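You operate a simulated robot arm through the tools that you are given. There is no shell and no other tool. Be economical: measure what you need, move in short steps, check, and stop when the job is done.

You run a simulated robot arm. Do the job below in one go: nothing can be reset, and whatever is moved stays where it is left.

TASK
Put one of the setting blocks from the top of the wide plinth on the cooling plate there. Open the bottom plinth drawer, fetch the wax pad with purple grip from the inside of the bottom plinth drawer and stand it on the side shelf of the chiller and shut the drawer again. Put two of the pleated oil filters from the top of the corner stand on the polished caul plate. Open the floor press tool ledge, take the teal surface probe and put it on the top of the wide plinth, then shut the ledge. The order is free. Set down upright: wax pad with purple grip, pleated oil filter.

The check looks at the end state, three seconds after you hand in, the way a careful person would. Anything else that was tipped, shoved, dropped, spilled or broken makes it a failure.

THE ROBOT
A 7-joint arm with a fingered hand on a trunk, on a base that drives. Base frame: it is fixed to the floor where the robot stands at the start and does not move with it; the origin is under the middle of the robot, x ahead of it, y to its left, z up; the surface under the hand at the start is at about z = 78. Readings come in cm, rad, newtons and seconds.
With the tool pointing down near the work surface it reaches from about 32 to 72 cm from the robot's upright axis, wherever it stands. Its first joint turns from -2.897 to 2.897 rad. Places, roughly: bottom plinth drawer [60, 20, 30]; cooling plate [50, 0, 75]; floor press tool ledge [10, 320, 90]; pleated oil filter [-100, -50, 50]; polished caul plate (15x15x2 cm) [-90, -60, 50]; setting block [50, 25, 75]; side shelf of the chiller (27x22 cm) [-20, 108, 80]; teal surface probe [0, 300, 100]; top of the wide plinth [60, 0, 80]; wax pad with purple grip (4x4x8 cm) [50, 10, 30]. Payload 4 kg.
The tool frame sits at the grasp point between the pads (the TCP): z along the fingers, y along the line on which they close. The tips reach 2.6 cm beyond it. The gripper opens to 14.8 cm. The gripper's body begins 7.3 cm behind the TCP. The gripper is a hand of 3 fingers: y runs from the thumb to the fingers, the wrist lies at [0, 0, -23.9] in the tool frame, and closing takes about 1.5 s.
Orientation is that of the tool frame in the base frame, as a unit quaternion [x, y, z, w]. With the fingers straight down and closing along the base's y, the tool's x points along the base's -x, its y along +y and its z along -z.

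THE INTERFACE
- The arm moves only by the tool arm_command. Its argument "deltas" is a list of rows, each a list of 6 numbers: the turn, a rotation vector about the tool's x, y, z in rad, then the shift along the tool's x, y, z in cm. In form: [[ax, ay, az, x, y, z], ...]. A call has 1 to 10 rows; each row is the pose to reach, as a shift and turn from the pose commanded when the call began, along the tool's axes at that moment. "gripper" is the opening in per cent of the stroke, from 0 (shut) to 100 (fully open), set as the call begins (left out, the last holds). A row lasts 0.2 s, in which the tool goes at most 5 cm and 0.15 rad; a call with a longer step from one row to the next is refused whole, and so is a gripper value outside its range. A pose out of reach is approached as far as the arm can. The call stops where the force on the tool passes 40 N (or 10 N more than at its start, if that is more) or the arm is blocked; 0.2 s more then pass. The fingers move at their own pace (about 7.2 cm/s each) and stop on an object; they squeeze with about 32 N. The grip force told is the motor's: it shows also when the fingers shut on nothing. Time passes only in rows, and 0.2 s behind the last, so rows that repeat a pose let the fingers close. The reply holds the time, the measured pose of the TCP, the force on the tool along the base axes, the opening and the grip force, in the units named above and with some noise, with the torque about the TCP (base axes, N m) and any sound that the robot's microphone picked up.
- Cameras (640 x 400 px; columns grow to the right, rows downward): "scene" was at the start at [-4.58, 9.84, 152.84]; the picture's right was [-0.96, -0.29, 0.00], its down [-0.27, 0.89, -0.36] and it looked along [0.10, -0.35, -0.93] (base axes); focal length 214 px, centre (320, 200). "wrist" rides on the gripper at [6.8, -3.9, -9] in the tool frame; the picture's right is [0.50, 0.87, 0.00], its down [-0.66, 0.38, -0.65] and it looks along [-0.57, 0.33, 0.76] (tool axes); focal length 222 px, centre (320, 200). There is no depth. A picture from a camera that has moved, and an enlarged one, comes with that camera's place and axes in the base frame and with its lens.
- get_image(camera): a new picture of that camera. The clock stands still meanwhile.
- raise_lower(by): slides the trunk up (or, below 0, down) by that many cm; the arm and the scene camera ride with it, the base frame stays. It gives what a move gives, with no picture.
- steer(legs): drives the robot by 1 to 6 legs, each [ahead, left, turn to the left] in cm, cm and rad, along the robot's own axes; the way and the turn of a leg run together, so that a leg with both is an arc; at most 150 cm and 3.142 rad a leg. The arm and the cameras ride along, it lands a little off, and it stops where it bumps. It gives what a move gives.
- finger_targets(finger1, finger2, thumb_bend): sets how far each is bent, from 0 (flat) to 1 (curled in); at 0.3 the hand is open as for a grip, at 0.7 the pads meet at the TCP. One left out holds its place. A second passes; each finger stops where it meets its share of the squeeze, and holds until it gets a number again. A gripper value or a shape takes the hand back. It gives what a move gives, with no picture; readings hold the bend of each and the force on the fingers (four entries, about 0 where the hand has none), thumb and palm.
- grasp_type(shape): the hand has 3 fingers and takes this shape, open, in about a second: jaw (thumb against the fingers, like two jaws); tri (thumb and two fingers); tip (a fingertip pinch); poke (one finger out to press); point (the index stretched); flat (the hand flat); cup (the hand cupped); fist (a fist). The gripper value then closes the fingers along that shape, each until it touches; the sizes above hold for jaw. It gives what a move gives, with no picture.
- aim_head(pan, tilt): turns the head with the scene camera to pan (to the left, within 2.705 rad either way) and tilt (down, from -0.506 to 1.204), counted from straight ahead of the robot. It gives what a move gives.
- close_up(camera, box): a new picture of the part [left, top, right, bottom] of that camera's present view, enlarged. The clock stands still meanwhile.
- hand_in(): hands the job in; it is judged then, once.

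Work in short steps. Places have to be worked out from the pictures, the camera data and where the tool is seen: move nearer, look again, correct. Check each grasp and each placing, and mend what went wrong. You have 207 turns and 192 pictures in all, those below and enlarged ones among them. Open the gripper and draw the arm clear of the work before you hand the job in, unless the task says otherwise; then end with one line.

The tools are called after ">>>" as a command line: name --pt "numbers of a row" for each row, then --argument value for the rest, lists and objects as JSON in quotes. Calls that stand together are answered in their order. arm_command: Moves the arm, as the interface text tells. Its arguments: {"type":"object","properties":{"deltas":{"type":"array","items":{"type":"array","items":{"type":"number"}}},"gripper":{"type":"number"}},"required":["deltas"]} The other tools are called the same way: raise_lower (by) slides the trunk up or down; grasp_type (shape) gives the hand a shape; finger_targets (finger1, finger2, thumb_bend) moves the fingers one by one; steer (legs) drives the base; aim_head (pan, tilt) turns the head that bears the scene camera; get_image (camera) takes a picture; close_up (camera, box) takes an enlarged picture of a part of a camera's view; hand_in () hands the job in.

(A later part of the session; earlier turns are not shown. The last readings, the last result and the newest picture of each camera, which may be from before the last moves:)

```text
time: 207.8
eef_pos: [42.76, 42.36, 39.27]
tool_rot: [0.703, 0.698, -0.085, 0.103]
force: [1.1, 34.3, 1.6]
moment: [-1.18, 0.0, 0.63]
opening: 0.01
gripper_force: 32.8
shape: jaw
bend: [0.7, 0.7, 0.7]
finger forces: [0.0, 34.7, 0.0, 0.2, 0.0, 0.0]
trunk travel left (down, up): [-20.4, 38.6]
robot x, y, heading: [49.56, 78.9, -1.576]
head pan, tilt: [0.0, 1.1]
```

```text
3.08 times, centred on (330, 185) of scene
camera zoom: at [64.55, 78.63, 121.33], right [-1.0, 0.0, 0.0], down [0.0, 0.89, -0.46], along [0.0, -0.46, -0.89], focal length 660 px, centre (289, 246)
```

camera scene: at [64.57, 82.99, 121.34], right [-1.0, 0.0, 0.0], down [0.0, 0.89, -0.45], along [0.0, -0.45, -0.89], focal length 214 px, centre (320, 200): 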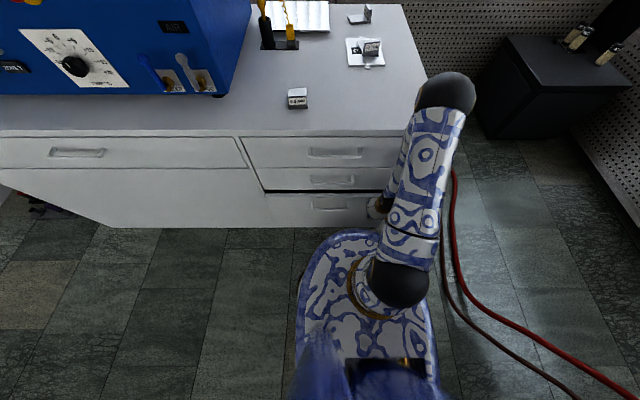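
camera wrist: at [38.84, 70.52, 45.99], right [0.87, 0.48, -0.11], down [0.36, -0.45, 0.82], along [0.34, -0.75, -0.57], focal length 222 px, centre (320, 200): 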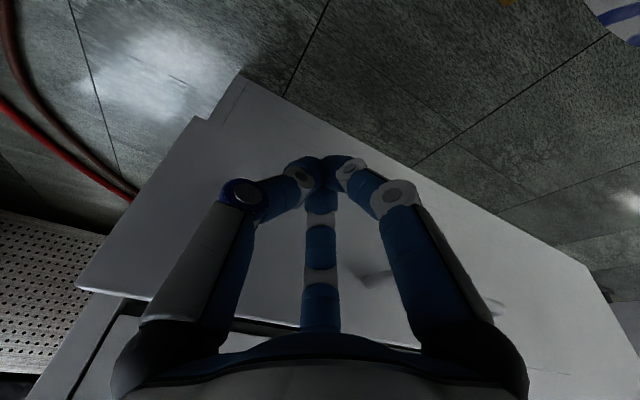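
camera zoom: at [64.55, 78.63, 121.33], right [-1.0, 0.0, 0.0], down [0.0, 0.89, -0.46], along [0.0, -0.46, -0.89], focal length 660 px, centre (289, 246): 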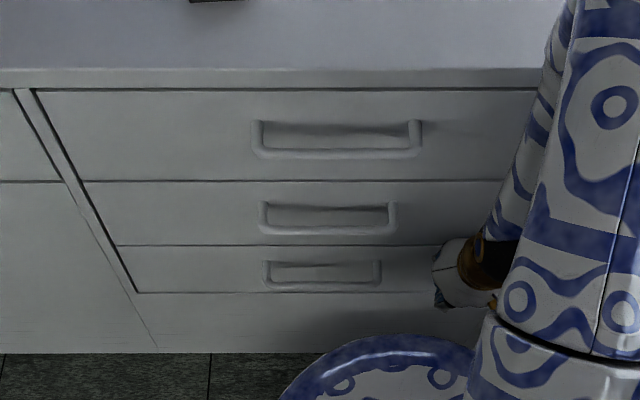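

Drawer shut (34 N resistance, flush). Back away, raise, and drive toward the floor press; then look.

>>> steer --legs '[[-18, 12, 0]]'

>>> raise_lower --by 38

>>> arm_command --pt "0 0.09 0 0.5 2 -4" --pt "0 0.18 0 1 4 -8" --pt "0 0.25 0 2 6 -12" --pt "0 0.25 0 2 8 -16" --pt "0 0.25 0 2 8 -20" --gripper 100

>>> steer --legs '[[-60, 2, 0], [0, 0, 3.142]]'

>>> aim_head --pan 0.3 --tilt 0.4

>>> get_image --camera "scene"

```text
time: 209.5
eef_pos: [54.94, 60.32, 39.21]
tool_rot: [0.703, 0.698, -0.086, 0.104]
force: [0.2, 0.7, 0.1]
moment: [0.0, -0.02, 0.0]
opening: 0.02
gripper_force: 31.9
shape: jaw
bend: [0.7, 0.7, 0.7]
finger forces: [0.1, 0.0, 0.1, 0.1, 0.1, 0.0]
trunk travel left (down, up): [-20.4, 38.6]
robot x, y, heading: [61.95, 96.82, -1.573]
head pan, tilt: [0.0, 1.1]
```

```text
time: 213.2
eef_pos: [54.92, 60.22, 77.26]
tool_rot: [0.703, 0.698, -0.086, 0.104]
force: [0.4, -1.2, -0.2]
moment: [0.02, 0.03, -0.02]
opening: 0.0
gripper_force: 32.4
shape: jaw
bend: [0.7, 0.7, 0.7]
finger forces: [0.0, 0.0, 0.0, 0.0, 0.1, 0.1]
trunk travel left (down, up): [-58.4, 0.6]
robot x, y, heading: [61.36, 96.48, -1.569]
head pan, tilt: [0.0, 1.1]
```

```text
time: 214.3
eef_pos: [62.42, 65.22, 97.01]
tool_rot: [0.708, 0.706, 0.003, 0.015]
force: [1.1, 0.3, 0.3]
moment: [0.01, 0.02, -0.01]
opening: 14.79
gripper_force: 0.0
shape: jaw
bend: [0.3, 0.3, 0.3]
finger forces: [0.0, 0.0, 0.0, 0.0, 0.0, 0.0]
out of reach, approached as far as the arm can: row 3, 4, 5
trunk travel left (down, up): [-58.4, 0.6]
robot x, y, heading: [62.02, 96.82, -1.58]
head pan, tilt: [0.0, 1.1]
```

```text
refused: 3.142 is not a number from -3.14159 to 3.14159
```

```text
time: 215.4
eef_pos: [62.44, 65.04, 96.77]
tool_rot: [0.708, 0.706, 0.004, 0.015]
force: [-0.5, -0.1, 1.0]
moment: [0.04, -0.02, -0.01]
opening: 14.77
gripper_force: 0.1
shape: jaw
bend: [0.3, 0.3, 0.3]
finger forces: [0.1, 0.0, 0.1, 0.0, 0.0, 0.0]
trunk travel left (down, up): [-58.4, 0.6]
robot x, y, heading: [61.97, 96.55, -1.571]
head pan, tilt: [0.3, 0.4]
```

```text
60 pictures are left
camera scene: at [79.44, 93.83, 165.02], right [-0.96, -0.29, 0.0], down [-0.11, 0.37, -0.92], along [0.27, -0.88, -0.39], focal length 214 px, centre (320, 200)
```

scene: 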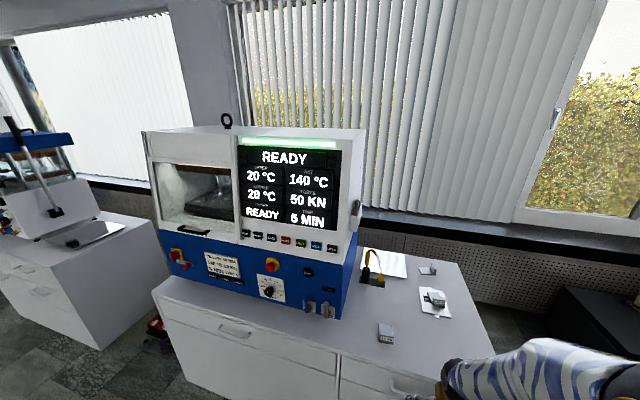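

Steer was refused for the angle limit; resend.

>>> steer --legs '[[-65, 2, 0], [0, 0, 3.14]]'

>>> get_image --camera "scene"

```text
time: 226.3
eef_pos: [64.8, 193.91, 96.85]
tool_rot: [-0.69, 0.724, 0.016, -0.005]
force: [0.3, -0.7, 0.0]
moment: [-0.01, 0.0, -0.04]
opening: 14.77
gripper_force: 0.1
shape: jaw
bend: [0.3, 0.3, 0.3]
finger forces: [0.0, 0.0, 0.0, 0.0, 0.0, 0.0]
trunk travel left (down, up): [-58.4, 0.6]
robot x, y, heading: [64.48, 162.06, 1.521]
head pan, tilt: [0.3, 0.4]
```

```text
59 pictures are left
camera scene: at [46.2, 166.0, 165.02], right [0.97, 0.25, 0.0], down [0.1, -0.38, -0.92], along [-0.23, 0.89, -0.39], focal length 214 px, centre (320, 200)
```

scene: 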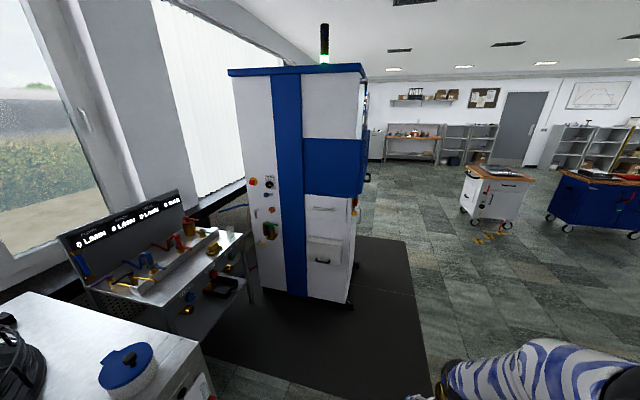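

The floor press is the tall cabinet; its ledge seems to be on the right (+x) face. Zoom.

>>> close_up --camera "scene" --box '[230, 120, 380, 310]'

```text
2.11 times, centred on (305, 215) of scene
camera zoom: at [46.2, 166.0, 165.02], right [0.97, 0.25, 0.0], down [0.1, -0.38, -0.92], along [-0.23, 0.89, -0.39], focal length 452 px, centre (352, 168)
```

zoom: 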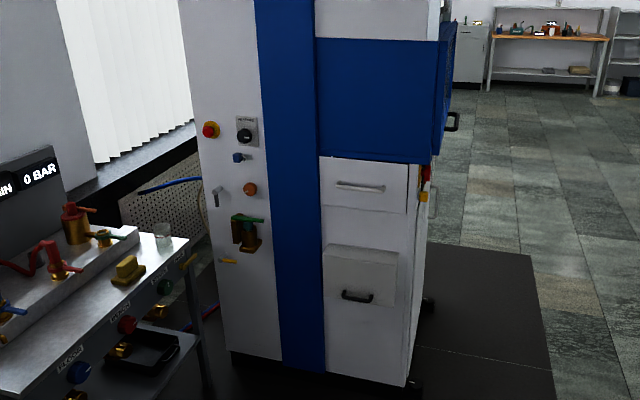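

The ledge panel with silver handle is on the face toward -y, about x 0–30, z 88–107, y≈305. Drive in front of it.

>>> steer --legs '[[70, 0, 0.05], [0, 53, 0]]'

>>> aim_head --pan 0.1 --tilt 0.6

>>> get_image --camera "scene"

```text
time: 232.8
eef_pos: [14.5, 265.05, 96.9]
tool_rot: [-0.7, 0.714, 0.015, -0.004]
force: [0.0, -0.2, 0.2]
moment: [0.02, 0.0, -0.02]
opening: 14.79
gripper_force: 0.0
shape: jaw
bend: [0.3, 0.3, 0.3]
finger forces: [0.0, 0.1, 0.0, 0.0, 0.0, 0.0]
trunk travel left (down, up): [-58.4, 0.6]
robot x, y, heading: [14.71, 233.15, 1.547]
head pan, tilt: [0.3, 0.4]
```

```text
time: 233.5
eef_pos: [14.51, 265.0, 96.85]
tool_rot: [-0.7, 0.714, 0.015, -0.004]
force: [0.7, 0.6, -0.7]
moment: [0.0, 0.0, 0.0]
opening: 14.81
gripper_force: 0.1
shape: jaw
bend: [0.3, 0.3, 0.3]
finger forces: [0.1, 0.0, 0.0, 0.0, 0.0, 0.0]
trunk travel left (down, up): [-58.4, 0.6]
robot x, y, heading: [14.95, 233.16, 1.539]
head pan, tilt: [0.099, 0.6]
```

```text
57 pictures are left
camera scene: at [-1.51, 236.51, 163.2], right [1.0, 0.08, 0.0], down [0.04, -0.56, -0.83], along [-0.06, 0.82, -0.56], focal length 214 px, centre (320, 200)
```

scene: 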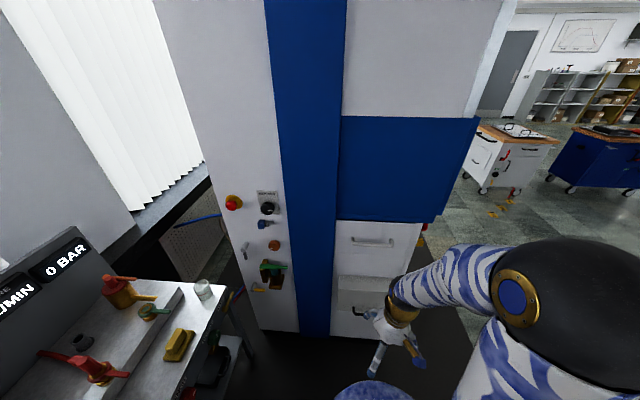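

>>> close_up --camera "scene" --box '[320, 200, 440, 320]'

>>> get_image --camera "wrist"

```text
3.33 times, centred on (380, 260) of scene
camera zoom: at [-1.51, 236.51, 163.2], right [1.0, 0.08, 0.0], down [0.04, -0.56, -0.83], along [-0.06, 0.82, -0.56], focal length 715 px, centre (120, 0)
```

zoom: 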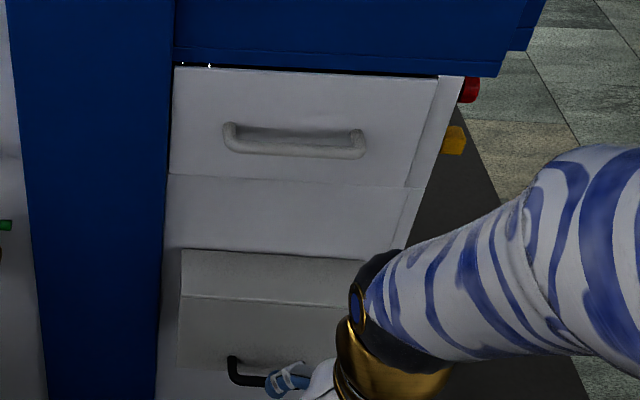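

```text
55 pictures are left
camera wrist: at [18.66, 257.91, 105.68], right [-0.88, -0.48, 0.02], down [-0.35, 0.65, 0.67], along [-0.34, 0.59, -0.74], focal length 222 px, centre (320, 200)
```

wrist: 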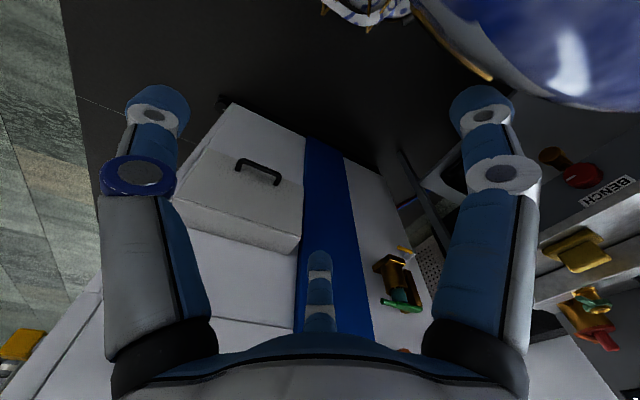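

Handle is around [16, 299, 99.5]. Turn the hand to the same pose used for the drawer handle, 10 cm short of it.

>>> arm_command --pt "0.0671 -0.0671 -0.1067 -1.85 -0.1 -0.2" --pt "0.1342 -0.1342 -0.2134 -3.7 -0.2 -0.4" --pt "0.2013 -0.2013 -0.3201 -5.5 -0.3 -0.6" --pt "0.2684 -0.2684 -0.4268 -7.4 -0.5 -0.8" --pt "0.3355 -0.3355 -0.5335 -9.2 -0.6 -1.0" --pt "0.4026 -0.4026 -0.6402 -11.1 -0.7 -1.2" --pt "0.4697 -0.4697 -0.7469 -13 -0.8 -1.4" --pt "0.5368 -0.5368 -0.8536 -14.8 -0.9 -1.6" --pt "0.6039 -0.6039 -0.9603 -16.7 -1.1 -1.8" --pt "0.671 -0.671 -1.067 -18.5 -1.2 -2.0" --gripper 60

>>> arm_command --pt "0.0671 -0.0671 -0.1067 0 0 1" --pt "0.1342 -0.1342 -0.2134 0 0 2" --pt "0.2013 -0.2013 -0.3201 0 0 3" --pt "0.2013 -0.2013 -0.3201 0 0 3"

>>> get_image --camera "wrist"

```text
time: 235.7
eef_pos: [16.06, 283.61, 99.18]
tool_rot: [0.875, -0.204, -0.008, -0.44]
force: [0.2, -0.3, 0.4]
moment: [0.02, 0.02, -0.02]
opening: 8.92
gripper_force: 0.1
shape: jaw
bend: [0.32, 0.32, 0.7]
finger forces: [0.0, 0.0, 0.0, 0.1, 0.0, 0.0]
out of reach, approached as far as the arm can: row 8
trunk travel left (down, up): [-58.4, 0.6]
robot x, y, heading: [14.86, 233.42, 1.549]
head pan, tilt: [0.099, 0.6]
```

```text
time: 236.7
eef_pos: [16.3, 284.98, 97.08]
tool_rot: [0.864, -0.082, -0.009, -0.497]
force: [-0.3, 0.4, 0.1]
moment: [0.0, 0.02, -0.02]
opening: 8.89
gripper_force: 0.0
shape: jaw
bend: [0.32, 0.32, 0.7]
finger forces: [0.1, 0.0, 0.0, 0.0, 0.0, 0.1]
out of reach, approached as far as the arm can: row 1, 2, 3, 4
trunk travel left (down, up): [-58.4, 0.6]
robot x, y, heading: [14.43, 233.09, 1.544]
head pan, tilt: [0.099, 0.6]
```

```text
54 pictures are left
camera wrist: at [22.86, 278.29, 104.36], right [0.36, -0.49, -0.79], down [-0.75, -0.66, 0.07], along [-0.56, 0.56, -0.61], focal length 222 px, centre (320, 200)
```

wrist: 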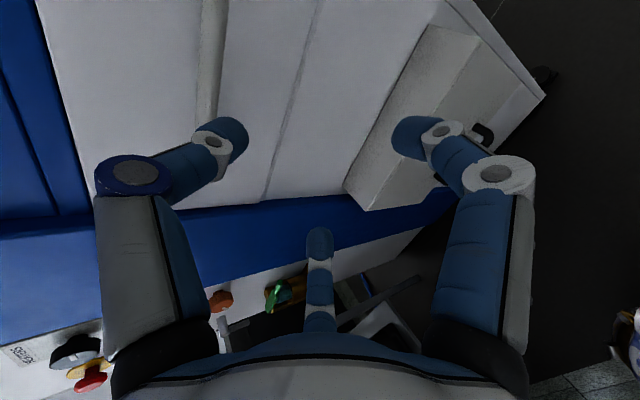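

Bar at about [17, 299, 100]; raise the hand 3.2 cm.

>>> arm_command --pt "0 0 0 -0.3 -2.7 -1.6" --pt "0 0 0 -0.3 -2.7 -1.6"

>>> close_up --camera "wrist" --box '[80, 0, 480, 250]'

```text
time: 237.3
eef_pos: [16.17, 285.62, 100.26]
tool_rot: [0.865, -0.082, -0.008, -0.496]
force: [-0.7, 0.5, 0.3]
moment: [0.03, 0.0, 0.01]
opening: 8.87
gripper_force: 0.0
shape: jaw
bend: [0.32, 0.32, 0.7]
finger forces: [0.0, 0.0, 0.0, 0.2, 0.1, 0.0]
out of reach, approached as far as the arm can: row 1, 2
trunk travel left (down, up): [-58.4, 0.6]
robot x, y, heading: [14.38, 233.3, 1.549]
head pan, tilt: [0.099, 0.6]
```

```text
1.60 times, centred on (280, 125) of wrist
camera zoom: at [22.9, 278.83, 107.48], right [0.36, -0.49, -0.79], down [-0.75, -0.66, 0.07], along [-0.56, 0.56, -0.61], focal length 355 px, centre (384, 320)
```

zoom: 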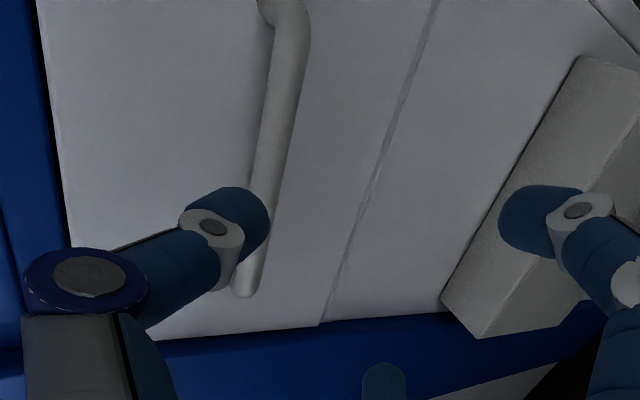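

Bar confirmed at z≈100, y≈299. Drive ahead 11.5 cm.

>>> steer --legs '[[10.5, 0, 0]]'

>>> close_up --camera "wrist" --box '[80, 0, 480, 250]'

```text
time: 238.5
eef_pos: [16.38, 296.31, 100.11]
tool_rot: [0.864, -0.081, -0.009, -0.496]
force: [-0.2, -0.1, -0.6]
moment: [-0.01, 0.03, -0.05]
opening: 8.88
gripper_force: 0.1
shape: jaw
bend: [0.32, 0.32, 0.7]
finger forces: [0.0, 0.0, 0.0, 0.0, 0.0, 0.0]
trunk travel left (down, up): [-58.4, 0.6]
robot x, y, heading: [14.82, 243.79, 1.548]
head pan, tilt: [0.099, 0.6]
```

```text
1.60 times, centred on (280, 125) of wrist
camera zoom: at [23.14, 289.56, 107.43], right [0.36, -0.5, -0.79], down [-0.75, -0.66, 0.07], along [-0.56, 0.56, -0.61], focal length 355 px, centre (384, 320)
```

zoom: 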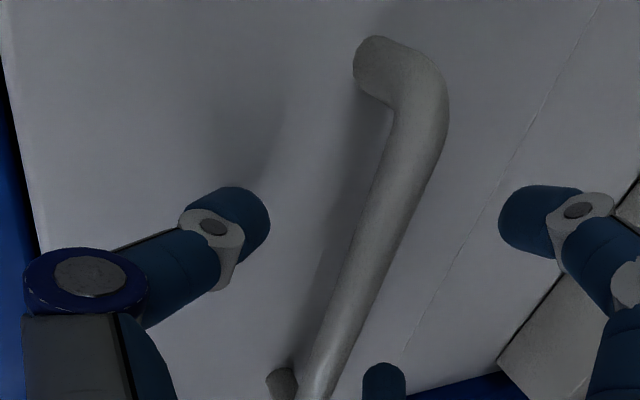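

>>> steer --legs '[[2.2, 0, 0]]'

>>> arm_command --pt "0 0 0 0 0 0" --pt "0 0 0 0 0 0" --pt "0 0 0 0 0 0" --pt "0 0 0 0 0 0" --pt "0 0 0 0 0 0" --pt "0 0 0 0 0 0" --pt "0 0 0 0 0 0" --pt "0 0 0 0 0 0" --gripper 0

>>> close_up --camera "wrist" --box '[80, 0, 480, 250]'

```text
time: 239.3
eef_pos: [16.48, 297.99, 100.18]
tool_rot: [0.864, -0.083, -0.009, -0.497]
force: [1.5, -27.5, 4.2]
moment: [0.66, 0.02, -0.11]
opening: 7.7
gripper_force: 0.2
shape: jaw
bend: [0.32, 0.32, 0.78]
finger forces: [0.1, 0.0, 0.1, 0.0, 27.8, 0.0]
trunk travel left (down, up): [-58.4, 0.6]
robot x, y, heading: [14.78, 246.31, 1.547]
head pan, tilt: [0.099, 0.6]
```

```text
time: 241.1
eef_pos: [16.45, 298.39, 100.04]
tool_rot: [0.866, -0.082, -0.009, -0.494]
force: [-1.8, -7.1, -30.9]
moment: [-0.05, 0.08, -0.03]
opening: 1.08
gripper_force: 32.4
shape: jaw
bend: [0.7, 0.74, 0.74]
finger forces: [11.3, 10.6, 0.1, 0.1, 15.5, 0.1]
trunk travel left (down, up): [-58.4, 0.6]
robot x, y, heading: [14.77, 246.08, 1.547]
head pan, tilt: [0.099, 0.6]
```

```text
1.60 times, centred on (280, 125) of wrist
camera zoom: at [23.2, 291.72, 107.32], right [0.36, -0.5, -0.79], down [-0.75, -0.66, 0.07], along [-0.56, 0.56, -0.61], focal length 355 px, centre (384, 320)
```

zoom: 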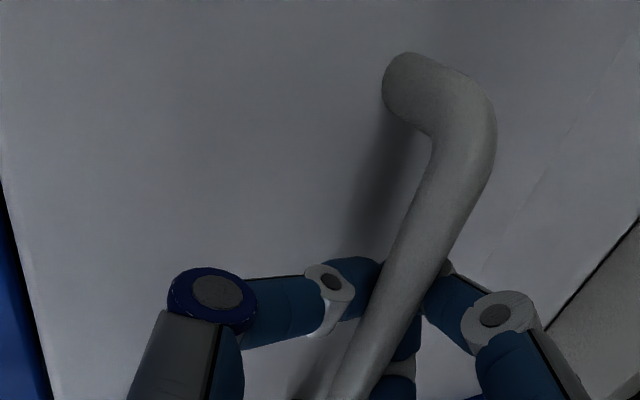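

Bar gripped. Pull back 4 cm and see how the ledge moves.

>>> steer --legs '[[-4, 0, 0]]'

>>> close_up --camera "wrist" --box '[0, 0, 640, 400]'

>>> close_up --camera "scene" --box '[320, 200, 440, 320]'

```text
time: 242.0
eef_pos: [16.49, 294.55, 99.93]
tool_rot: [0.866, -0.082, -0.008, -0.494]
force: [2.3, 5.4, -31.6]
moment: [-0.05, 0.15, -0.03]
opening: 0.93
gripper_force: 32.2
shape: jaw
bend: [0.7, 0.74, 0.73]
finger forces: [10.2, 7.2, 0.0, 0.0, 18.1, 0.0]
trunk travel left (down, up): [-58.4, 0.6]
robot x, y, heading: [15.01, 242.18, 1.545]
head pan, tilt: [0.099, 0.6]
```

```text
1.00 times, centred on (320, 200) of wrist (not enlarged: the box is as wide or as high as the picture)
camera zoom: at [23.15, 287.79, 107.32], right [0.36, -0.5, -0.79], down [-0.75, -0.66, 0.07], along [-0.56, 0.56, -0.61], focal length 222 px, centre (320, 200)
```

zoom: 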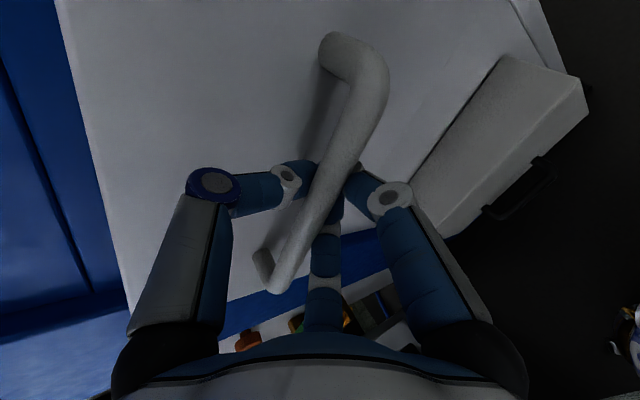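

```text
3.33 times, centred on (380, 260) of scene
camera zoom: at [-1.26, 245.63, 163.19], right [1.0, 0.08, 0.0], down [0.04, -0.57, -0.82], along [-0.06, 0.82, -0.57], focal length 715 px, centre (120, 0)
```

zoom: 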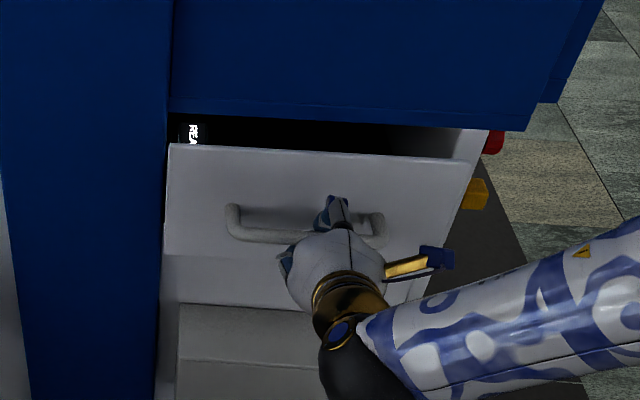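

It slides like a drawer. Pull 24 cm more.

>>> steer --legs '[[-12, 0, 0], [-12, 0, 0]]'

>>> get_image --camera "scene"

```text
time: 243.9
eef_pos: [16.28, 274.61, 99.6]
tool_rot: [0.869, -0.085, -0.007, -0.488]
force: [-0.4, 1.5, -14.2]
moment: [0.01, 0.12, -0.06]
opening: 0.95
gripper_force: 32.7
shape: jaw
bend: [0.7, 0.74, 0.74]
finger forces: [13.7, 4.7, 0.0, 0.1, 0.0, 0.0]
trunk travel left (down, up): [-58.4, 0.6]
robot x, y, heading: [14.17, 222.74, 1.545]
head pan, tilt: [0.099, 0.6]
stopped in leg 2: the force on the tool passed its limit at 43 N (the readings are from after the stop); the commanded pose is now the measured one
```

```text
48 pictures are left
camera scene: at [-1.68, 225.99, 163.22], right [1.0, 0.07, 0.0], down [0.04, -0.56, -0.82], along [-0.06, 0.82, -0.57], focal length 214 px, centre (320, 200)
```

scene: 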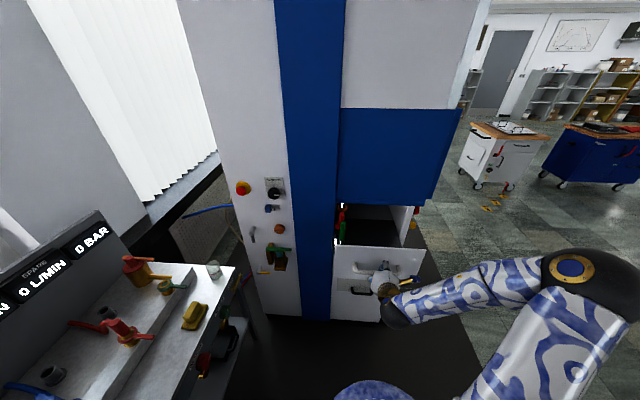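

End stop. Release, back off 8 cm and look inside.

>>> arm_command --pt "0 0 0 0 0 0" --pt "0 0 0 0 0 0" --pt "0 0 0 0 0 0" --pt "0 0 0 0 0 0" --pt "0 0 0 0 0 0" --gripper 60

>>> steer --legs '[[-10, 0, 0]]'

>>> close_up --camera "scene" --box '[300, 150, 460, 300]'

```text
time: 245.1
eef_pos: [16.32, 274.35, 99.98]
tool_rot: [0.867, -0.085, -0.008, -0.491]
force: [0.6, -0.4, -0.5]
moment: [0.03, -0.01, 0.0]
opening: 8.84
gripper_force: 0.0
shape: jaw
bend: [0.32, 0.32, 0.7]
finger forces: [0.1, 0.1, 0.1, 0.1, 0.0, 0.0]
trunk travel left (down, up): [-58.4, 0.6]
robot x, y, heading: [14.42, 222.63, 1.541]
head pan, tilt: [0.099, 0.6]
```

```text
time: 246.3
eef_pos: [15.98, 274.51, 99.81]
tool_rot: [0.868, -0.084, -0.007, -0.49]
force: [-0.7, 0.1, -0.1]
moment: [0.0, 0.0, 0.01]
opening: 8.85
gripper_force: 0.1
shape: jaw
bend: [0.32, 0.32, 0.7]
finger forces: [0.1, 0.1, 0.0, 0.1, 0.0, 0.0]
trunk travel left (down, up): [-58.4, 0.6]
robot x, y, heading: [14.11, 222.4, 1.549]
head pan, tilt: [0.099, 0.6]
stopped in leg 1: the robot was blocked; the commanded pose is now the measured one
```

```text
2.67 times, centred on (380, 225) of scene
camera zoom: at [-1.8, 225.77, 163.2], right [1.0, 0.08, 0.0], down [0.04, -0.56, -0.83], along [-0.06, 0.82, -0.56], focal length 572 px, centre (160, 133)
```

zoom: 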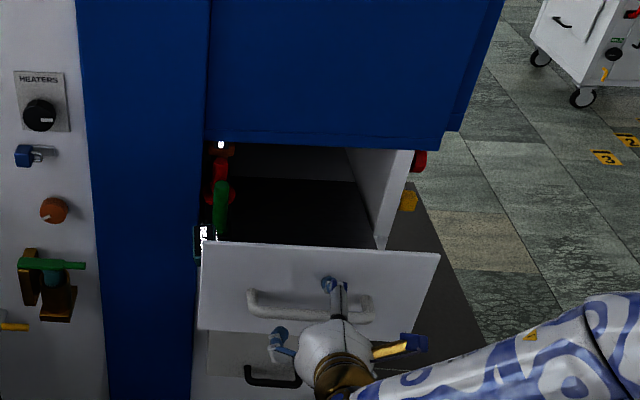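

Blocked behind by the chiller. Retreat the hand with the arm instead, then raise it and look in.

>>> arm_command --pt "0 0 0 0.5 2 -3.4" --pt "0 0 0 1 3.9 -6.9" --pt "0 0 0 1 3.9 -6.9"

>>> steer --legs '[[0, -28, 0]]'

>>> aim_head --pan 0.5 --tilt 0.6

>>> get_image --camera "scene"

```text
time: 247.1
eef_pos: [16.0, 274.53, 99.8]
tool_rot: [0.868, -0.084, -0.008, -0.49]
force: [-0.5, -0.5, -0.1]
moment: [0.0, -0.03, -0.02]
opening: 8.83
gripper_force: 0.1
shape: jaw
bend: [0.32, 0.32, 0.7]
finger forces: [0.0, 0.0, 0.1, 0.0, 0.1, 0.0]
out of reach, approached as far as the arm can: row 1, 2, 3
trunk travel left (down, up): [-58.4, 0.6]
robot x, y, heading: [14.39, 222.46, 1.545]
head pan, tilt: [0.099, 0.6]
```

```text
time: 249.0
eef_pos: [43.63, 273.75, 99.75]
tool_rot: [0.867, -0.085, -0.006, -0.49]
force: [0.6, -0.1, -1.3]
moment: [0.01, 0.02, 0.03]
opening: 8.85
gripper_force: 0.1
shape: jaw
bend: [0.32, 0.32, 0.7]
finger forces: [0.0, 0.1, 0.0, 0.0, 0.1, 0.1]
trunk travel left (down, up): [-58.4, 0.6]
robot x, y, heading: [41.71, 221.53, 1.54]
head pan, tilt: [0.099, 0.6]
```

```text
time: 249.9
eef_pos: [43.64, 273.82, 99.78]
tool_rot: [0.867, -0.085, -0.006, -0.491]
force: [-0.8, 0.9, -0.3]
moment: [0.02, 0.03, -0.02]
opening: 8.85
gripper_force: 0.0
shape: jaw
bend: [0.32, 0.32, 0.7]
finger forces: [0.0, 0.0, 0.1, 0.1, 0.0, 0.0]
trunk travel left (down, up): [-58.4, 0.6]
robot x, y, heading: [41.85, 221.79, 1.541]
head pan, tilt: [0.499, 0.6]
```

```text
46 pictures are left
camera scene: at [22.31, 224.21, 163.2], right [0.89, 0.45, 0.0], down [0.26, -0.5, -0.83], along [-0.37, 0.74, -0.56], focal length 214 px, centre (320, 200)
```

scene: 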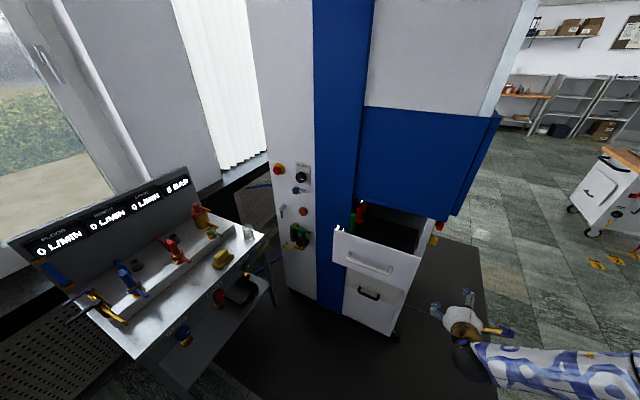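

>>> close_up --camera "scene" --box '[310, 180, 460, 290]'

```text
3.64 times, centred on (385, 235) of scene
camera zoom: at [22.31, 224.21, 163.2], right [0.89, 0.45, 0.0], down [0.26, -0.5, -0.83], along [-0.37, 0.74, -0.56], focal length 780 px, centre (84, 73)
```

zoom: 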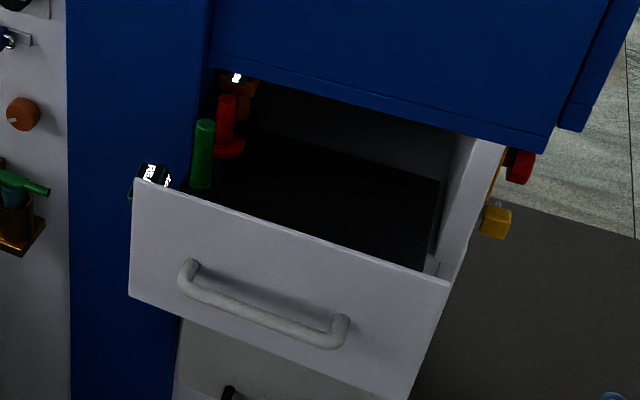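

Too dark from here; I'll raise the hand pointing down and look over the ledge with the wrist camera.

>>> arm_command --pt "-0.0643 0.0659 0.1036 -0.1 -1.47 -1.82" --pt "-0.1286 0.1318 0.2072 -0.2 -2.94 -3.64" --pt "-0.1929 0.1977 0.3108 -0.3 -4.4 -5.46" --pt "-0.2572 0.2636 0.4144 -0.4 -5.9 -7.28" --pt "-0.3215 0.3295 0.518 -0.5 -7.35 -9.1" --pt "-0.3858 0.3954 0.6216 -0.6 -8.8 -10.9" --pt "-0.45 0.4613 0.7252 -0.7 -10.3 -12.7" --pt "-0.5144 0.5272 0.8288 -0.8 -11.8 -14.6" --pt "-0.5787 0.5931 0.9324 -0.9 -13.2 -16.4" --pt "-0.643 0.659 1.036 -0.93 -14.7 -18.2" --gripper 100

>>> arm_command --pt "-0.0643 0.0659 0.1036 0 0 0" --pt "-0.1286 0.1318 0.2072 0 0 0"

>>> steer --legs '[[0, 26, 0.03], [12, 0, 0]]'

>>> get_image --camera "wrist"

```text
time: 252.1
eef_pos: [43.84, 265.89, 121.88]
tool_rot: [0.774, -0.627, 0.0, -0.09]
force: [-0.1, 0.2, 0.9]
moment: [0.0, 0.01, -0.01]
opening: 14.81
gripper_force: 0.0
shape: jaw
bend: [0.3, 0.3, 0.3]
finger forces: [0.0, 0.1, 0.0, 0.1, 0.1, 0.0]
trunk travel left (down, up): [-58.4, 0.6]
robot x, y, heading: [41.89, 222.21, 1.541]
head pan, tilt: [0.499, 0.6]
```

```text
time: 252.7
eef_pos: [43.83, 265.9, 121.86]
tool_rot: [0.707, -0.707, -0.001, 0.002]
force: [-0.4, -0.3, -0.2]
moment: [0.01, -0.03, 0.02]
opening: 14.8
gripper_force: 0.0
shape: jaw
bend: [0.3, 0.3, 0.3]
finger forces: [0.0, 0.1, 0.0, 0.0, 0.0, 0.0]
trunk travel left (down, up): [-58.4, 0.6]
robot x, y, heading: [41.96, 221.85, 1.548]
head pan, tilt: [0.499, 0.6]
```

```text
time: 255.4
eef_pos: [16.55, 278.22, 121.8]
tool_rot: [0.718, -0.696, 0.0, 0.001]
force: [-0.7, 0.3, 0.2]
moment: [-0.01, 0.03, 0.01]
opening: 14.8
gripper_force: 0.1
shape: jaw
bend: [0.3, 0.3, 0.3]
finger forces: [0.0, 0.0, 0.0, 0.1, 0.0, 0.0]
trunk travel left (down, up): [-58.4, 0.6]
robot x, y, heading: [15.84, 234.13, 1.566]
head pan, tilt: [0.499, 0.6]
```

```text
44 pictures are left
camera wrist: at [20.81, 271.61, 130.85], right [-0.85, -0.53, 0.0], down [-0.4, 0.64, 0.65], along [-0.35, 0.55, -0.76], focal length 222 px, centre (320, 200)
```

wrist: 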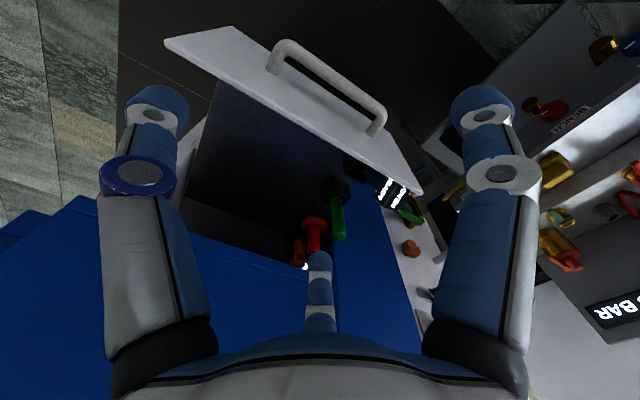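

>>> close_up --camera "wrist" --box '[190, 80, 440, 280]'

```text
2.00 times, centred on (315, 180) of wrist
camera zoom: at [20.81, 271.61, 130.85], right [-0.85, -0.53, 0.0], down [-0.4, 0.64, 0.65], along [-0.35, 0.55, -0.76], focal length 444 px, centre (330, 240)
```

zoom: 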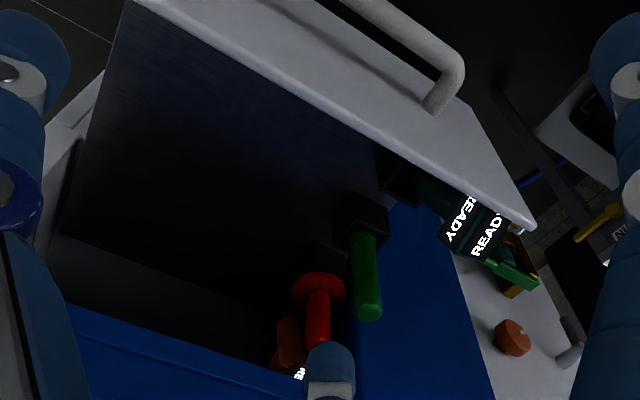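

Tools stand in a row along the ledge's left side; the one with a lit display at the front-left (~[1,283], top z≈106) looks teal. Look closer.

>>> arm_command --pt "0 0 0 2 4.5 1.5" --pt "0 0 0 4 9 3"

>>> close_up --camera "wrist" --box '[180, 60, 500, 280]'

```text
refused: row 1 steps farther than a row can; nothing moved
```

```text
1.82 times, centred on (340, 170) of wrist
camera zoom: at [20.81, 271.61, 130.85], right [-0.85, -0.53, 0.0], down [-0.4, 0.64, 0.65], along [-0.35, 0.55, -0.76], focal length 404 px, centre (284, 254)
```

zoom: 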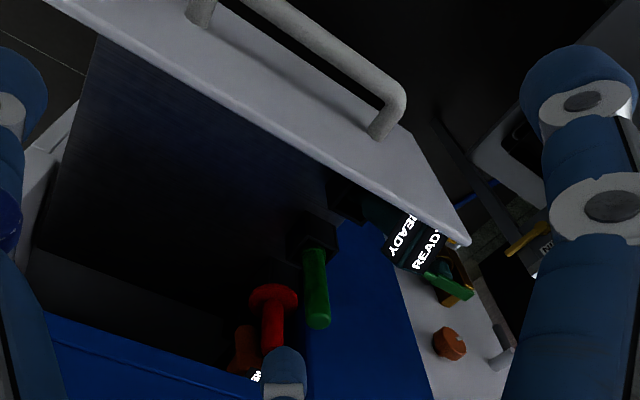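

>>> arm_command --pt "0 0 0 1.3 3 1" --pt "0 0 0 2.6 6 2" --pt "0 0 0 4 9 3"

>>> close_up --camera "wrist" --box '[180, 60, 480, 260]'

```text
time: 256.2
eef_pos: [7.65, 273.81, 118.99]
tool_rot: [0.718, -0.697, 0.0, 0.001]
force: [-0.7, -0.4, -0.6]
moment: [0.03, -0.01, 0.01]
opening: 14.8
gripper_force: 0.1
shape: jaw
bend: [0.3, 0.3, 0.3]
finger forces: [0.0, 0.0, 0.0, 0.0, 0.0, 0.0]
trunk travel left (down, up): [-58.4, 0.6]
robot x, y, heading: [16.3, 234.03, 1.573]
head pan, tilt: [0.499, 0.6]
```

```text
2.00 times, centred on (330, 160) of wrist
camera zoom: at [11.93, 267.12, 128.0], right [-0.85, -0.53, 0.0], down [-0.4, 0.64, 0.65], along [-0.34, 0.56, -0.76], focal length 444 px, centre (300, 280)
```

zoom: 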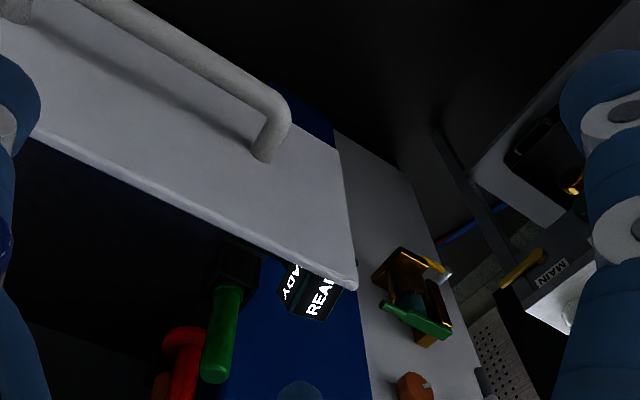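

>>> arm_command --pt "0 0 0 -3 0 -1" --pt "0 0 0 -6 0 -2" --pt "0 0 0 -9.5 -1 -3"

>>> close_up --camera "wrist" --box '[180, 40, 500, 260]'

```text
time: 257.0
eef_pos: [8.49, 283.42, 121.92]
tool_rot: [0.718, -0.696, 0.0, 0.002]
force: [1.4, 1.0, -0.1]
moment: [-0.01, 0.0, 0.03]
opening: 14.8
gripper_force: 0.0
shape: jaw
bend: [0.3, 0.3, 0.3]
finger forces: [0.0, 0.1, 0.0, 0.0, 0.0, 0.0]
trunk travel left (down, up): [-58.4, 0.6]
robot x, y, heading: [15.83, 233.86, 1.574]
head pan, tilt: [0.499, 0.6]
```

```text
1.82 times, centred on (340, 150) of wrist
camera zoom: at [12.6, 276.84, 130.98], right [-0.85, -0.53, 0.0], down [-0.4, 0.64, 0.65], along [-0.35, 0.55, -0.76], focal length 404 px, centre (284, 291)
```

zoom: 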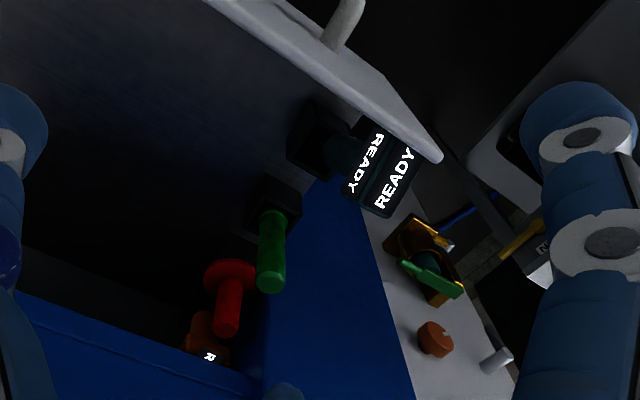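

The teal probe: black foot, teal neck, display head leaning to the panel. Get another angle with the head camera.

>>> aim_head --pan -0.05 --tilt 0.85

>>> close_up --camera "scene" --box '[260, 140, 400, 250]'

```text
time: 257.9
eef_pos: [8.46, 283.29, 121.89]
tool_rot: [0.718, -0.696, 0.0, 0.001]
force: [-0.4, -0.1, -0.7]
moment: [0.03, -0.01, 0.02]
opening: 14.79
gripper_force: 0.1
shape: jaw
bend: [0.3, 0.3, 0.3]
finger forces: [0.1, 0.1, 0.0, 0.0, 0.0, 0.0]
trunk travel left (down, up): [-58.4, 0.6]
robot x, y, heading: [15.68, 233.82, 1.57]
head pan, tilt: [-0.051, 0.85]
```

```text
3.64 times, centred on (330, 195) of scene
camera zoom: at [0.99, 235.93, 161.11], right [1.0, -0.05, 0.0], down [-0.04, -0.75, -0.66], along [0.03, 0.66, -0.75], focal length 780 px, centre (284, 218)
```

zoom: 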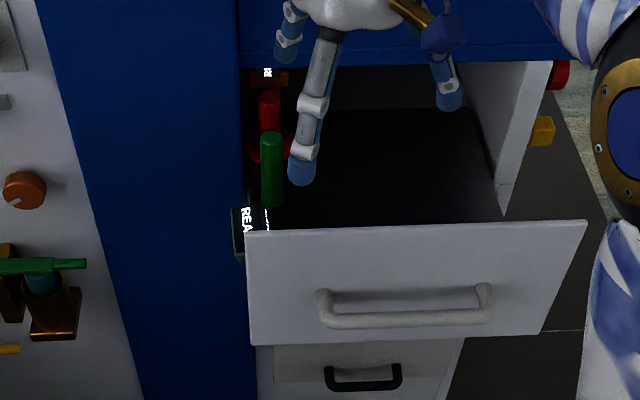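

The head (≈4 cm wide in x) is centred near [0, 283.5, ~104], leaning a bit to -x. I roll the hand 0.25 rad to match and pre-position above it.

>>> arm_command --pt "0.08 0 0 -0.1 3 1" --pt "0.16 0 0 -0.2 6 2" --pt "0.25 0 0 -0.4 9 3.5" --pt "0.25 0 0 -0.5 11.3 6" --gripper 60

>>> get_image --camera "wrist"

>>> close_up --camera "scene" --box '[260, 140, 400, 250]'

```text
time: 258.9
eef_pos: [-2.96, 283.59, 115.93]
tool_rot: [0.712, -0.691, 0.087, -0.089]
force: [-0.7, -0.6, 0.4]
moment: [-0.01, -0.01, 0.0]
opening: 8.93
gripper_force: 0.1
shape: jaw
bend: [0.32, 0.32, 0.7]
finger forces: [0.0, 0.0, 0.1, 0.1, 0.0, 0.0]
trunk travel left (down, up): [-58.4, 0.6]
robot x, y, heading: [15.88, 233.95, 1.575]
head pan, tilt: [-0.051, 0.85]
```

```text
38 pictures are left
camera wrist: at [-1.14, 276.87, 125.6], right [-0.82, -0.52, -0.21], down [-0.55, 0.64, 0.54], along [-0.15, 0.56, -0.81], focal length 222 px, centre (320, 200)
```

wrist: 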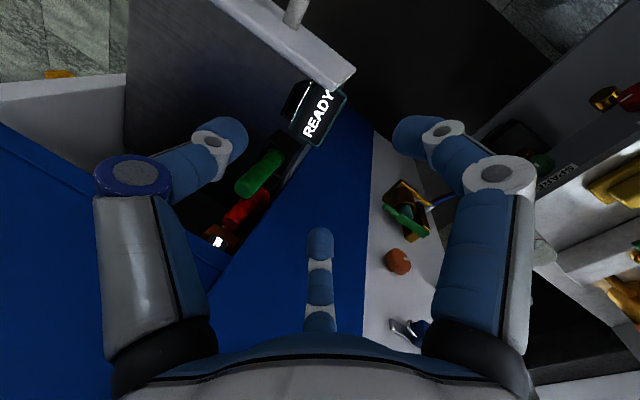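

```text
3.64 times, centred on (330, 195) of scene
camera zoom: at [0.95, 235.95, 161.11], right [1.0, -0.05, 0.0], down [-0.04, -0.75, -0.66], along [0.03, 0.66, -0.75], focal length 780 px, centre (284, 218)
```

zoom: 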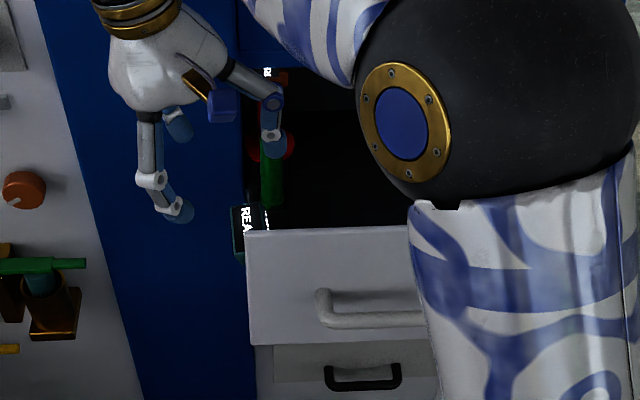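

>>> close_up --camera "wrist" --box '[220, 50, 420, 190]'

```text
2.86 times, centred on (320, 120) of wrist
camera zoom: at [-1.14, 276.87, 125.6], right [-0.82, -0.52, -0.21], down [-0.55, 0.64, 0.54], along [-0.15, 0.56, -0.81], focal length 635 px, centre (320, 429)
```

zoom: 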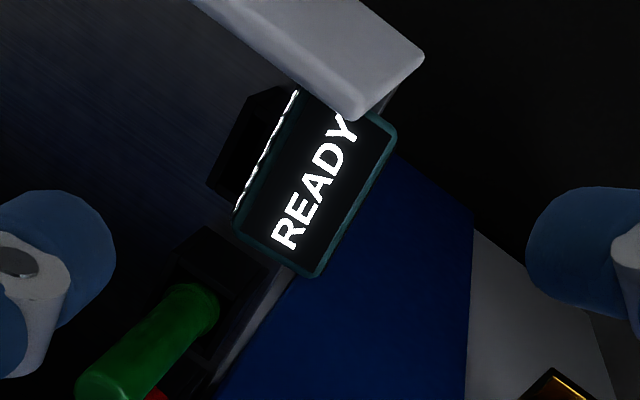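

Now clear: a box head about 3 cm (x) by 5 cm (y), top face at z≈106, centre [0.4, 282.8]. I straighten the hand above it.

>>> arm_command --pt "-0.12 0 0 -0.2 -1.1 0" --pt "-0.24 0 0 -0.5 -2.3 2" --pt "-0.24 0 0 -0.5 -2.3 4.7"

>>> close_up --camera "wrist" --box '[120, 20, 520, 270]'

```text
time: 259.8
eef_pos: [0.51, 284.32, 111.95]
tool_rot: [0.718, -0.696, 0.003, -0.002]
force: [0.5, 0.3, 1.3]
moment: [0.0, -0.02, -0.05]
opening: 8.93
gripper_force: 0.0
shape: jaw
bend: [0.32, 0.32, 0.7]
finger forces: [0.0, 0.0, 0.0, 0.0, 0.1, 0.0]
trunk travel left (down, up): [-58.4, 0.6]
robot x, y, heading: [15.96, 233.86, 1.574]
head pan, tilt: [-0.051, 0.85]
```

```text
1.60 times, centred on (320, 145) of wrist
camera zoom: at [4.66, 277.64, 121.09], right [-0.85, -0.53, -0.01], down [-0.4, 0.64, 0.65], along [-0.34, 0.56, -0.76], focal length 355 px, centre (320, 288)
```

zoom: 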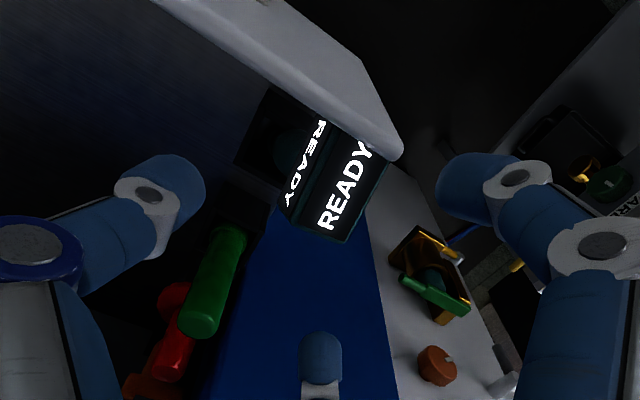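

Descend onto the head to z≈105 and close.

>>> arm_command --pt "0 0 0 0.2 0.4 2" --pt "0 0 0 0.2 0.4 4.5" --pt "0 0 0 0.2 0.4 6.5" --pt "0 0 0 0.2 0.4 7"

>>> close_up --camera "wrist" --box '[120, 20, 520, 270]'

```text
time: 260.8
eef_pos: [0.09, 283.9, 104.67]
tool_rot: [0.719, -0.695, 0.002, -0.002]
force: [-1.0, 0.3, -1.0]
moment: [0.0, 0.03, -0.04]
opening: 8.92
gripper_force: 0.1
shape: jaw
bend: [0.32, 0.32, 0.7]
finger forces: [0.1, 0.0, 0.1, 0.0, 0.0, 0.1]
trunk travel left (down, up): [-58.4, 0.6]
robot x, y, heading: [15.96, 234.05, 1.573]
head pan, tilt: [-0.051, 0.85]
```

```text
1.60 times, centred on (320, 145) of wrist
camera zoom: at [4.23, 277.27, 113.83], right [-0.85, -0.53, -0.01], down [-0.4, 0.64, 0.65], along [-0.34, 0.56, -0.76], focal length 355 px, centre (320, 288)
```

zoom: 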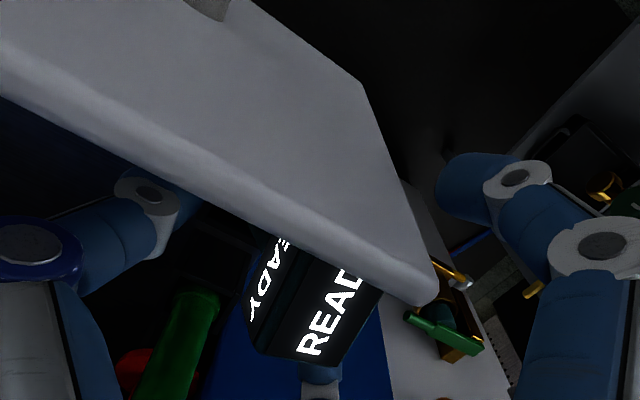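

>>> arm_command --pt "0 0 0 0 0 0" --pt "0 0 0 0 0 0" --pt "0 0 0 0 0 0" --pt "0 0 0 0 0 0" --pt "0 0 0 0 0 0" --pt "0 0 0 0 0 0" --pt "0 0 0 0 0 0" --gripper 0

>>> close_up --camera "wrist" --box '[120, 20, 520, 270]'

```text
time: 262.4
eef_pos: [0.25, 283.99, 104.9]
tool_rot: [0.717, -0.697, 0.004, -0.003]
force: [9.0, -0.8, -3.1]
moment: [-0.18, -0.7, -0.23]
opening: 3.12
gripper_force: 32.4
shape: jaw
bend: [0.78, 0.76, 0.7]
finger forces: [17.7, 23.0, 0.0, 0.0, 38.8, 0.0]
trunk travel left (down, up): [-58.4, 0.6]
robot x, y, heading: [16.15, 233.83, 1.57]
head pan, tilt: [-0.051, 0.85]
```

```text
1.60 times, centred on (320, 145) of wrist
camera zoom: at [4.34, 277.29, 113.87], right [-0.85, -0.53, -0.01], down [-0.4, 0.64, 0.65], along [-0.34, 0.56, -0.76], focal length 355 px, centre (320, 288)
```

zoom: 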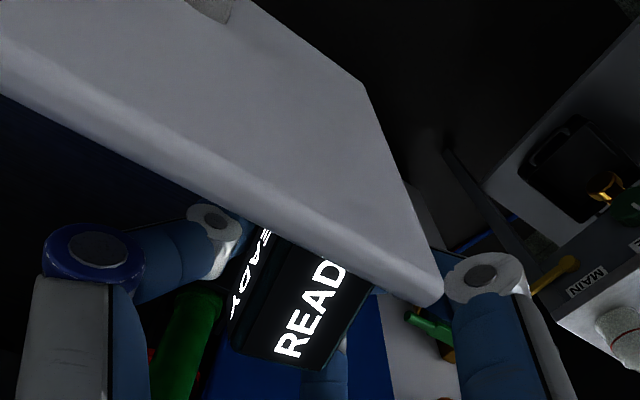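

Gripped. Lift straight up slowly.

>>> arm_command --pt "0 0 0 0 0 -1" --pt "0 0 0 0 0 -3" --pt "0 0 0 0 0 -6" --pt "0 0 0 0 0 -9"

>>> get_image --camera "wrist"

>>> close_up --camera "scene" --box '[240, 110, 400, 250]'

```text
time: 263.4
eef_pos: [-0.06, 283.84, 113.88]
tool_rot: [0.718, -0.696, 0.003, -0.001]
force: [-0.9, 0.4, -1.7]
moment: [0.0, 0.01, 0.0]
opening: 2.97
gripper_force: 31.7
shape: jaw
bend: [0.78, 0.76, 0.7]
finger forces: [24.0, 28.0, 0.1, 0.0, 32.3, 0.0]
trunk travel left (down, up): [-58.4, 0.6]
robot x, y, heading: [15.93, 233.91, 1.574]
head pan, tilt: [-0.051, 0.85]
```

```text
32 pictures are left
camera wrist: at [4.14, 277.23, 122.93], right [-0.85, -0.53, -0.01], down [-0.4, 0.64, 0.65], along [-0.34, 0.55, -0.76], focal length 222 px, centre (320, 200)
```

wrist: 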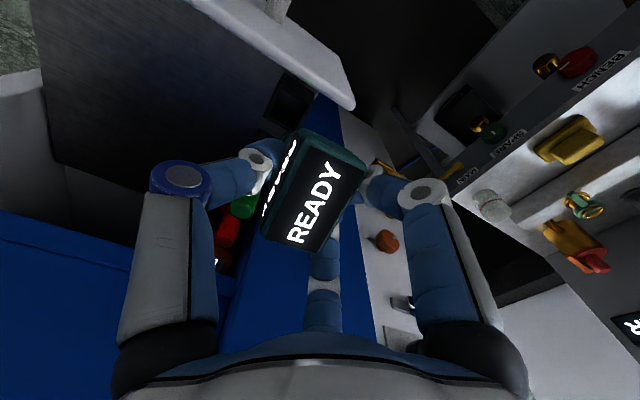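

```text
2.86 times, centred on (320, 180) of scene
camera zoom: at [0.96, 235.92, 161.11], right [1.0, -0.05, 0.0], down [-0.04, -0.75, -0.66], along [0.03, 0.66, -0.75], focal length 613 px, centre (320, 257)
```

zoom: 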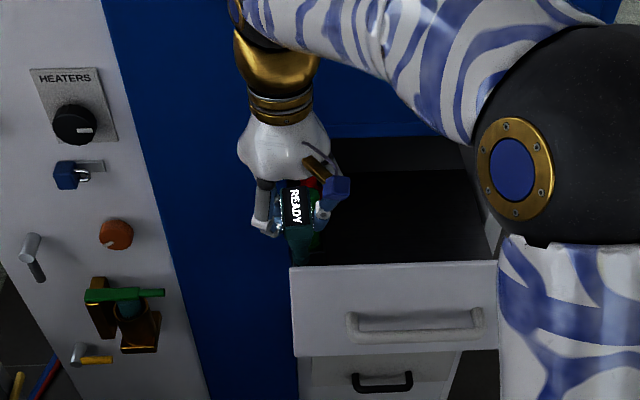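

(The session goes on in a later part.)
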